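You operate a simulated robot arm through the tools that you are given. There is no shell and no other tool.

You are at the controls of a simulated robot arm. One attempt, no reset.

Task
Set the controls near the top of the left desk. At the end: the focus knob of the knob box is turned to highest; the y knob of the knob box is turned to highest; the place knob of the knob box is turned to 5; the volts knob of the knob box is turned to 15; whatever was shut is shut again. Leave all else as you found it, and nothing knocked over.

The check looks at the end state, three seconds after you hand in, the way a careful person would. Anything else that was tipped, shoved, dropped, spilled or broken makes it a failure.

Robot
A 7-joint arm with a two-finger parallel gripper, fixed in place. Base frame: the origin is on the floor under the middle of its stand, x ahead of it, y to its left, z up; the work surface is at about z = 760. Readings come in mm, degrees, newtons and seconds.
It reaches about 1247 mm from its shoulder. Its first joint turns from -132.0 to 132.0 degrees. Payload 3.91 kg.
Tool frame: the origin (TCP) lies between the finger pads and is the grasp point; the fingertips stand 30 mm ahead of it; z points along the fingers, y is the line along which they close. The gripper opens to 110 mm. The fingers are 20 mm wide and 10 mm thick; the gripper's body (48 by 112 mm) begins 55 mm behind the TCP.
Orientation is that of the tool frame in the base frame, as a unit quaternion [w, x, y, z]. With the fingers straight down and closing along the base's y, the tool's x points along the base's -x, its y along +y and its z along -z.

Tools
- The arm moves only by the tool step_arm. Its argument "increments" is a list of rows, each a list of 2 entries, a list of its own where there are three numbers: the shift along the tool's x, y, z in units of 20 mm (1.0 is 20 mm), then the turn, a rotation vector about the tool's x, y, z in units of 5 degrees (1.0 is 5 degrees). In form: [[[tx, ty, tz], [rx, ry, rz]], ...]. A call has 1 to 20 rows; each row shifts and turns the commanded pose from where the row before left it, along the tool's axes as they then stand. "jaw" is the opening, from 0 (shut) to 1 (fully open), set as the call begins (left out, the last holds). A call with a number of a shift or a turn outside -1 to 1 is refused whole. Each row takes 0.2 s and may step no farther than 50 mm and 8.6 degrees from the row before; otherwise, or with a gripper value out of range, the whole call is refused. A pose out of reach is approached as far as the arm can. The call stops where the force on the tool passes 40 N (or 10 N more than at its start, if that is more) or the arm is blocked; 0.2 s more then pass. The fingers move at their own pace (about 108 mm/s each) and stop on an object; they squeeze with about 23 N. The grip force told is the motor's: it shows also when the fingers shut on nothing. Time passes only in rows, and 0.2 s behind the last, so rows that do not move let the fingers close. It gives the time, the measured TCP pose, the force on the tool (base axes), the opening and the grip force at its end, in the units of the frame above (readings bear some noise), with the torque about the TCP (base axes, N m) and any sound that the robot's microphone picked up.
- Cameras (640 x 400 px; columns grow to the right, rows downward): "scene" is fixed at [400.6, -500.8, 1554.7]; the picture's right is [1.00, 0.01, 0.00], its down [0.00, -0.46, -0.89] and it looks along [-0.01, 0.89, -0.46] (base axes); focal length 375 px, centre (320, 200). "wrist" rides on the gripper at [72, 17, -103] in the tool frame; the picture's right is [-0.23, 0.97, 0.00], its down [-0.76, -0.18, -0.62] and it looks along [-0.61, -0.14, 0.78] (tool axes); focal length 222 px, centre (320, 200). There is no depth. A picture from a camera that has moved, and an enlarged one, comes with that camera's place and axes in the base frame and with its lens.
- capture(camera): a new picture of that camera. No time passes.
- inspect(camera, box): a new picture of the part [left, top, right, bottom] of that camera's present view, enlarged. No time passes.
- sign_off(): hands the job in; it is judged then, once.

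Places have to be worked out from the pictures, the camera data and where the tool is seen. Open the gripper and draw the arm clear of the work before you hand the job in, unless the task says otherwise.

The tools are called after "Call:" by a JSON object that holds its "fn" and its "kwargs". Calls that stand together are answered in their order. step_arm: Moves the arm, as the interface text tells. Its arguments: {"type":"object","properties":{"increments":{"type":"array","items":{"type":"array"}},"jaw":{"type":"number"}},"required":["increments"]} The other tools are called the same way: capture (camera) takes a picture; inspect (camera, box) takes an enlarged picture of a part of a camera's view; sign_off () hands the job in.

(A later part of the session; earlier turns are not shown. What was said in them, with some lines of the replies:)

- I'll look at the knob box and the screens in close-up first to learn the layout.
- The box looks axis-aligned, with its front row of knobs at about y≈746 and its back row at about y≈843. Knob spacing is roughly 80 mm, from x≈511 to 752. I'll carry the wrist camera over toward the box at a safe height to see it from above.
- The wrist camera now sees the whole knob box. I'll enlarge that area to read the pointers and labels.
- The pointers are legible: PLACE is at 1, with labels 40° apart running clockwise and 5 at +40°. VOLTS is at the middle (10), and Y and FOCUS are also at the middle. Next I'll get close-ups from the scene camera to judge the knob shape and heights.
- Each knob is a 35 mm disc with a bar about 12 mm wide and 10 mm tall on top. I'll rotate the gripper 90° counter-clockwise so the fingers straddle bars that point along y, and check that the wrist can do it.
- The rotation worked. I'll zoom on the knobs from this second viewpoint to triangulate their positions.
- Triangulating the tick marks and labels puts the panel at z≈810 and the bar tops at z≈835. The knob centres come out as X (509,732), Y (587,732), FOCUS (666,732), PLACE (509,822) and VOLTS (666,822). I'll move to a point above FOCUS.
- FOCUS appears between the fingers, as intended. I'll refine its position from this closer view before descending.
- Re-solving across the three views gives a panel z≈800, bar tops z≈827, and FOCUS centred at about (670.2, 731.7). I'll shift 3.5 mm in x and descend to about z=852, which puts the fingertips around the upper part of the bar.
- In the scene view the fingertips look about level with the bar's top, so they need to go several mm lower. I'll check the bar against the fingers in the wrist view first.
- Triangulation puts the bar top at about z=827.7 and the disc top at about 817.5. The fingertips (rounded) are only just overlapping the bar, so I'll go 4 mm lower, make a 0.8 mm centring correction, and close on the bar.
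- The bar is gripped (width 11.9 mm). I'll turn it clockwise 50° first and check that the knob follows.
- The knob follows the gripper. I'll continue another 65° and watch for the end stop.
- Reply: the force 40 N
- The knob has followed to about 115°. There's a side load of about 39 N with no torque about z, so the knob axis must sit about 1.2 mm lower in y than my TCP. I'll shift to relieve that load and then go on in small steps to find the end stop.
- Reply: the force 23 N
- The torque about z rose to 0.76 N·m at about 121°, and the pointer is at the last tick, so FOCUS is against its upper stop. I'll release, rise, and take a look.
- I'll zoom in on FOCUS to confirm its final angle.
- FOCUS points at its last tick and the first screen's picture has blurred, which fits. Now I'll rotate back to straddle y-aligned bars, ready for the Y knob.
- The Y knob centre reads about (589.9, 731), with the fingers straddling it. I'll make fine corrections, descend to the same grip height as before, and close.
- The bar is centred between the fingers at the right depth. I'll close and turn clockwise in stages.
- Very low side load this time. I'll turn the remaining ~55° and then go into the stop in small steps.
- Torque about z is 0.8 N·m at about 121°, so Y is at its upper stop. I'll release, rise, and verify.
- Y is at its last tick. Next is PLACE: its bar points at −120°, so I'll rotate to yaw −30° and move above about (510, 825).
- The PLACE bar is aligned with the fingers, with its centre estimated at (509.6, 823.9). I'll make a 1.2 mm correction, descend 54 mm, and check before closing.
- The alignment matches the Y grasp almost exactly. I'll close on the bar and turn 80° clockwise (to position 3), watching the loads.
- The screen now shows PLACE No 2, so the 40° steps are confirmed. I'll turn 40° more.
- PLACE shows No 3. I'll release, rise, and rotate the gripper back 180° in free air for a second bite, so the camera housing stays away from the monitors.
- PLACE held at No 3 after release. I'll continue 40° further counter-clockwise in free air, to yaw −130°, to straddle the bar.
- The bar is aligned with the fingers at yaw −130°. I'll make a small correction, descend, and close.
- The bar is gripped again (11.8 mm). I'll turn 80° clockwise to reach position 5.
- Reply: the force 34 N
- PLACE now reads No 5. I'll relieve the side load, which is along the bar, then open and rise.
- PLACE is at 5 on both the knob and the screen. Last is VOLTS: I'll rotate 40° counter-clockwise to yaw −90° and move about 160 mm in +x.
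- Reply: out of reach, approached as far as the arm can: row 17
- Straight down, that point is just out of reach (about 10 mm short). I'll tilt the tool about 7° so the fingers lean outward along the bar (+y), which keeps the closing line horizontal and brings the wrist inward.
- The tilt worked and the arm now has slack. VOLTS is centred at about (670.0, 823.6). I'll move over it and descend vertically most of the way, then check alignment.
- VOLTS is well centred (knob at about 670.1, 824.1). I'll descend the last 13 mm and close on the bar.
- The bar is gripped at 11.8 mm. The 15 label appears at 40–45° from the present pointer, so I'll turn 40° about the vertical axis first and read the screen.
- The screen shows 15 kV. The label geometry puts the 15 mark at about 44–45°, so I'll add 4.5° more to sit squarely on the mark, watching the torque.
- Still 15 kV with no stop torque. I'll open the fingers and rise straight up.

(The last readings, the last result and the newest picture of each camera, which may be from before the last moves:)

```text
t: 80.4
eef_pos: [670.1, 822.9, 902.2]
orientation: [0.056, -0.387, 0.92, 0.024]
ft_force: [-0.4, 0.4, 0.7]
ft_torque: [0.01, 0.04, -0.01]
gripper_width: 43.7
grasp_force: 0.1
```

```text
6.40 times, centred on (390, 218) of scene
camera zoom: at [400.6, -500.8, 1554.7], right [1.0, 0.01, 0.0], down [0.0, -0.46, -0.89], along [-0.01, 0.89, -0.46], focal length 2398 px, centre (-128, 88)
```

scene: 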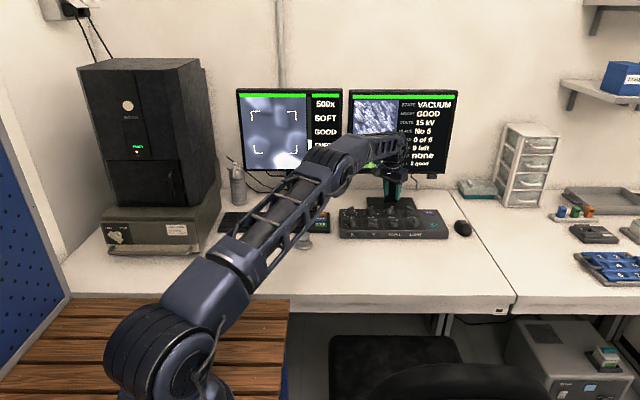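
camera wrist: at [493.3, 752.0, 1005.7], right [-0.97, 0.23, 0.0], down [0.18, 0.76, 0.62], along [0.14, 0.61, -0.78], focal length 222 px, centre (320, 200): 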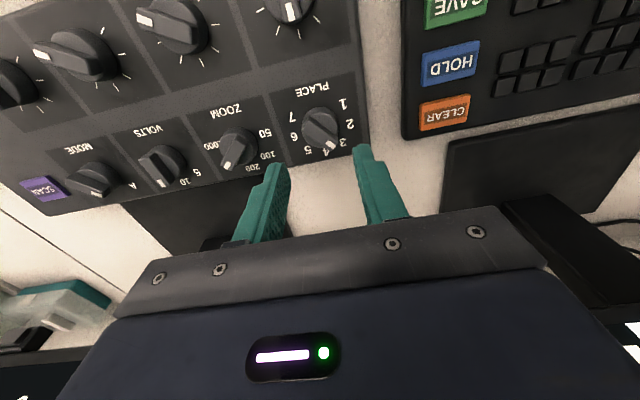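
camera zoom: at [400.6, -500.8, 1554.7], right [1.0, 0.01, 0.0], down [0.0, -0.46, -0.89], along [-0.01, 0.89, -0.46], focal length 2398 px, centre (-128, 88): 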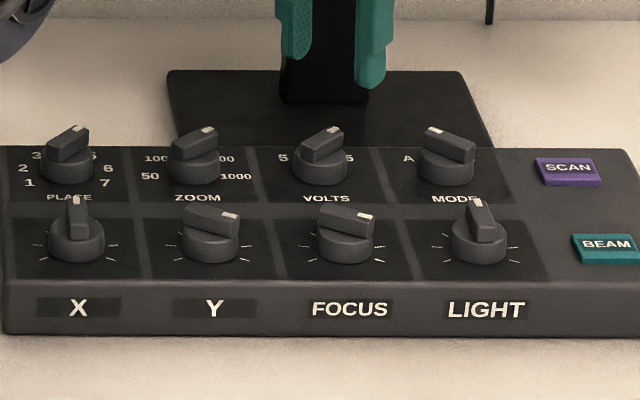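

The VOLTS pointer is on 15 and the other knobs are unchanged. Now I'll draw the arm back toward the base while rising, so it's clear of the work.

Call:
{"fn": "step_arm", "kwargs": {"increments": [[[-0.06, 0, -0.5], [0, 0, 0]], [[-0.12, 0, -0.95], [0, 0, 0]], [[0.9, 0, -0.817], [0, 0, 0]], [[0.9, 0, -0.817], [0, 0, 0]], [[0.9, 0, -0.817], [0, 0, 0]], [[0.9, 0, -0.817], [0, 0, 0]], [[0.9, 0, -0.817], [0, 0, 0]], [[0.9, 0, -0.817], [0, 0, 0]], [[0.9, 0, -0.817], [0, 0, 0]], [[0.9, 0, -0.817], [0, 0, 0]], [[0.9, 0, -0.817], [0, 0, 0]], [[0.9, 0, -0.817], [0, 0, 0]], [[0, 0, 0], [0, 0.7, 0]], [[0, 0, 0], [0, 0.7, 0]], [[0, 0, 0], [0, 0, 0]]]}}

Call:
{"fn": "capture", "kwargs": {"camera": "scene"}}

Call:
{"fn": "capture", "kwargs": {"camera": "wrist"}}

```text
t: 83.6
eef_pos: [531.1, 680.7, 1071.3]
orientation: [0.0, -0.388, 0.922, 0.0]
ft_force: [0.1, 0.1, -0.3]
ft_torque: [0.01, 0.02, 0.01]
gripper_width: 44.0
grasp_force: 0.1
```

```text
taken
```

scene: 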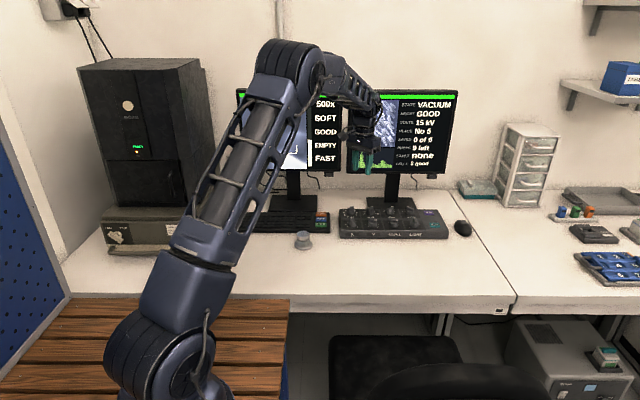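

```text
taken
camera wrist: at [468.0, 642.5, 1175.2], right [-0.54, 0.84, 0.0], down [0.66, 0.42, 0.62], along [0.53, 0.33, -0.78], focal length 222 px, centre (320, 200)
```

wrist: 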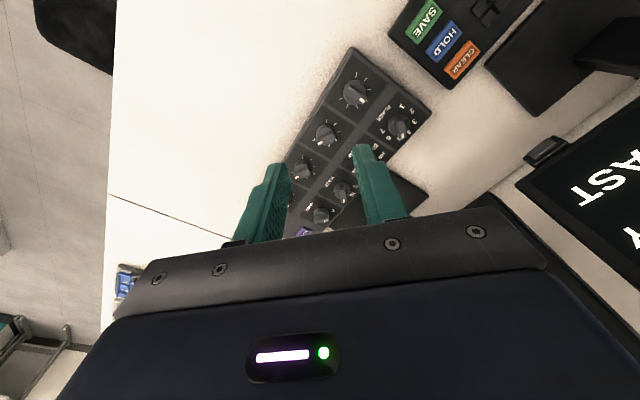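

The arm is clear above the box. I'll withdraw further toward the starting area, open the gripper fully, and take a final look at the knobs and screens.

Call:
{"fn": "step_arm", "kwargs": {"increments": [[[0.9, 0.3, -0.3], [0, 0, 0]], [[0.9, 0.3, -0.3], [0, 0, 0]], [[0.9, 0.3, -0.3], [0, 0, 0]], [[0.9, 0.3, -0.3], [0, 0, 0]], [[0.9, 0.3, -0.3], [0, 0, 0]], [[0.9, 0.3, -0.3], [0, 0, 0]], [[0.9, 0.3, -0.3], [0, 0, 0]], [[0.9, 0.3, -0.3], [0, 0, 0]], [[0.9, 0.3, -0.3], [0, 0, 0]], [[0, 0, 0], [0, 0, 0]], [[0, 0, 0], [0, 0, 0]]], "jaw": 1.0}}

Call:
{"fn": "capture", "kwargs": {"camera": "scene"}}

Call:
{"fn": "inspect", "kwargs": {"camera": "scene", "box": [330, 195, 460, 250]}}

Call:
{"fn": "inspect", "kwargs": {"camera": "scene", "box": [210, 80, 470, 245]}}

Call:
{"fn": "capture", "kwargs": {"camera": "wrist"}}

```text
t: 86.0
eef_pos: [380.7, 603.7, 1124.8]
orientation: [0.0, -0.388, 0.922, 0.0]
ft_force: [0.1, -0.6, 0.7]
ft_torque: [-0.03, -0.01, 0.04]
gripper_width: 110.1
grasp_force: 0.1
```

```text
taken
```

scene: 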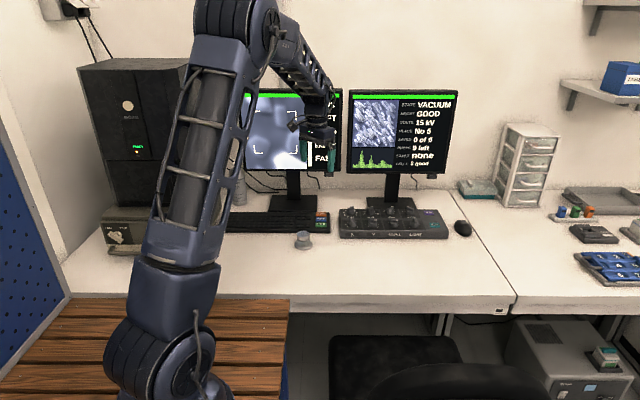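

```text
4.92 times, centred on (395, 222) of scene
camera zoom: at [400.6, -500.8, 1554.7], right [1.0, 0.01, 0.0], down [0.0, -0.46, -0.89], along [-0.01, 0.89, -0.46], focal length 1845 px, centre (-49, 89)
```

zoom: 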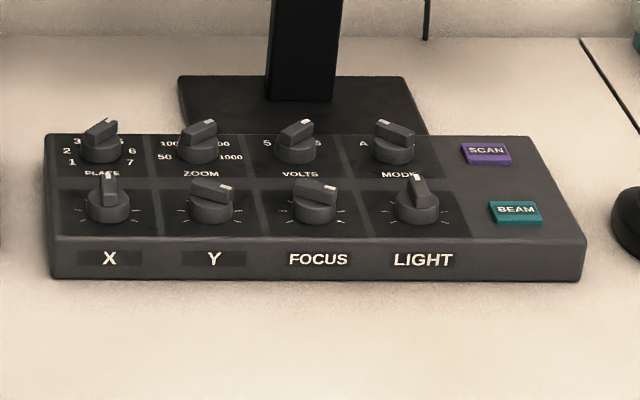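

```text
2.42 times, centred on (340, 162) of scene
camera zoom: at [400.6, -500.8, 1554.7], right [1.0, 0.01, 0.0], down [0.0, -0.46, -0.89], along [-0.01, 0.89, -0.46], focal length 908 px, centre (272, 291)
```

zoom: 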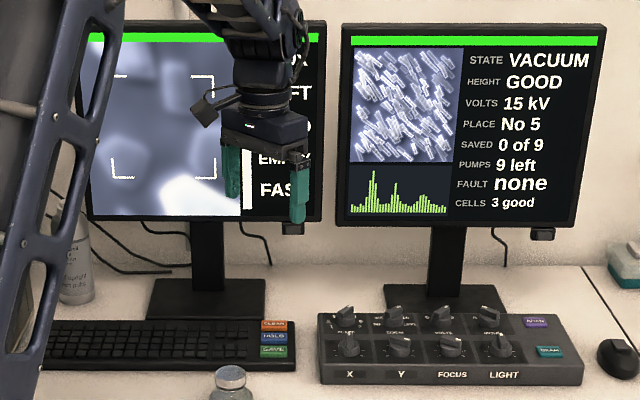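

```text
taken
camera wrist: at [316.2, 564.9, 1229.2], right [-0.54, 0.84, 0.0], down [0.66, 0.42, 0.62], along [0.53, 0.33, -0.78], focal length 222 px, centre (320, 200)
```

wrist: 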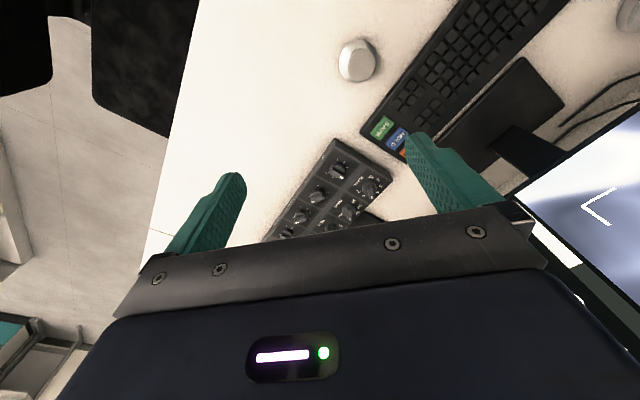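

The box sits in exactly the same pixels as at the start, and X, ZOOM, MODE and LIGHT haven't changed. Y and FOCUS are at their last ticks, and the screen reads VOLTS 15 kV, PLACE No 5, fault none. Nothing was opened along the way, and the arm is clear with the gripper open, so I'm handing in.

Call:
{"fn": "sign_off", "kwargs": {}}

```text
The job is handed in.
```

All four knobs are set, and I've handed the job in. I haven't seen the check's result.

| Knob | Final setting | How I confirmed it |
|---|---|---|
| FOCUS | Highest | Turned to its upper stop; pointer on the last tick |
| Y | Highest | Turned to its upper stop; pointer on the last tick |
| PLACE | 5 | Pointer on 5; screen reads "No 5" |
| VOLTS | 15 | Pointer on 15; screen reads "15 kV" |

In the final pictures the X, ZOOM, MODE and LIGHT knobs are as they were and the box has not moved. The screen shows no fault, and nothing was knocked over. I opened nothing, so there was nothing to shut again. The arm is drawn back clear of the desk with the gripper open.

The microscope picture on the left screen is now blurred ("SOFT" instead of "CRISP"). The blur began when FOCUS went to highest. The screen also reads "EMPTY" instead of "GRAIN" since the move to place 5.
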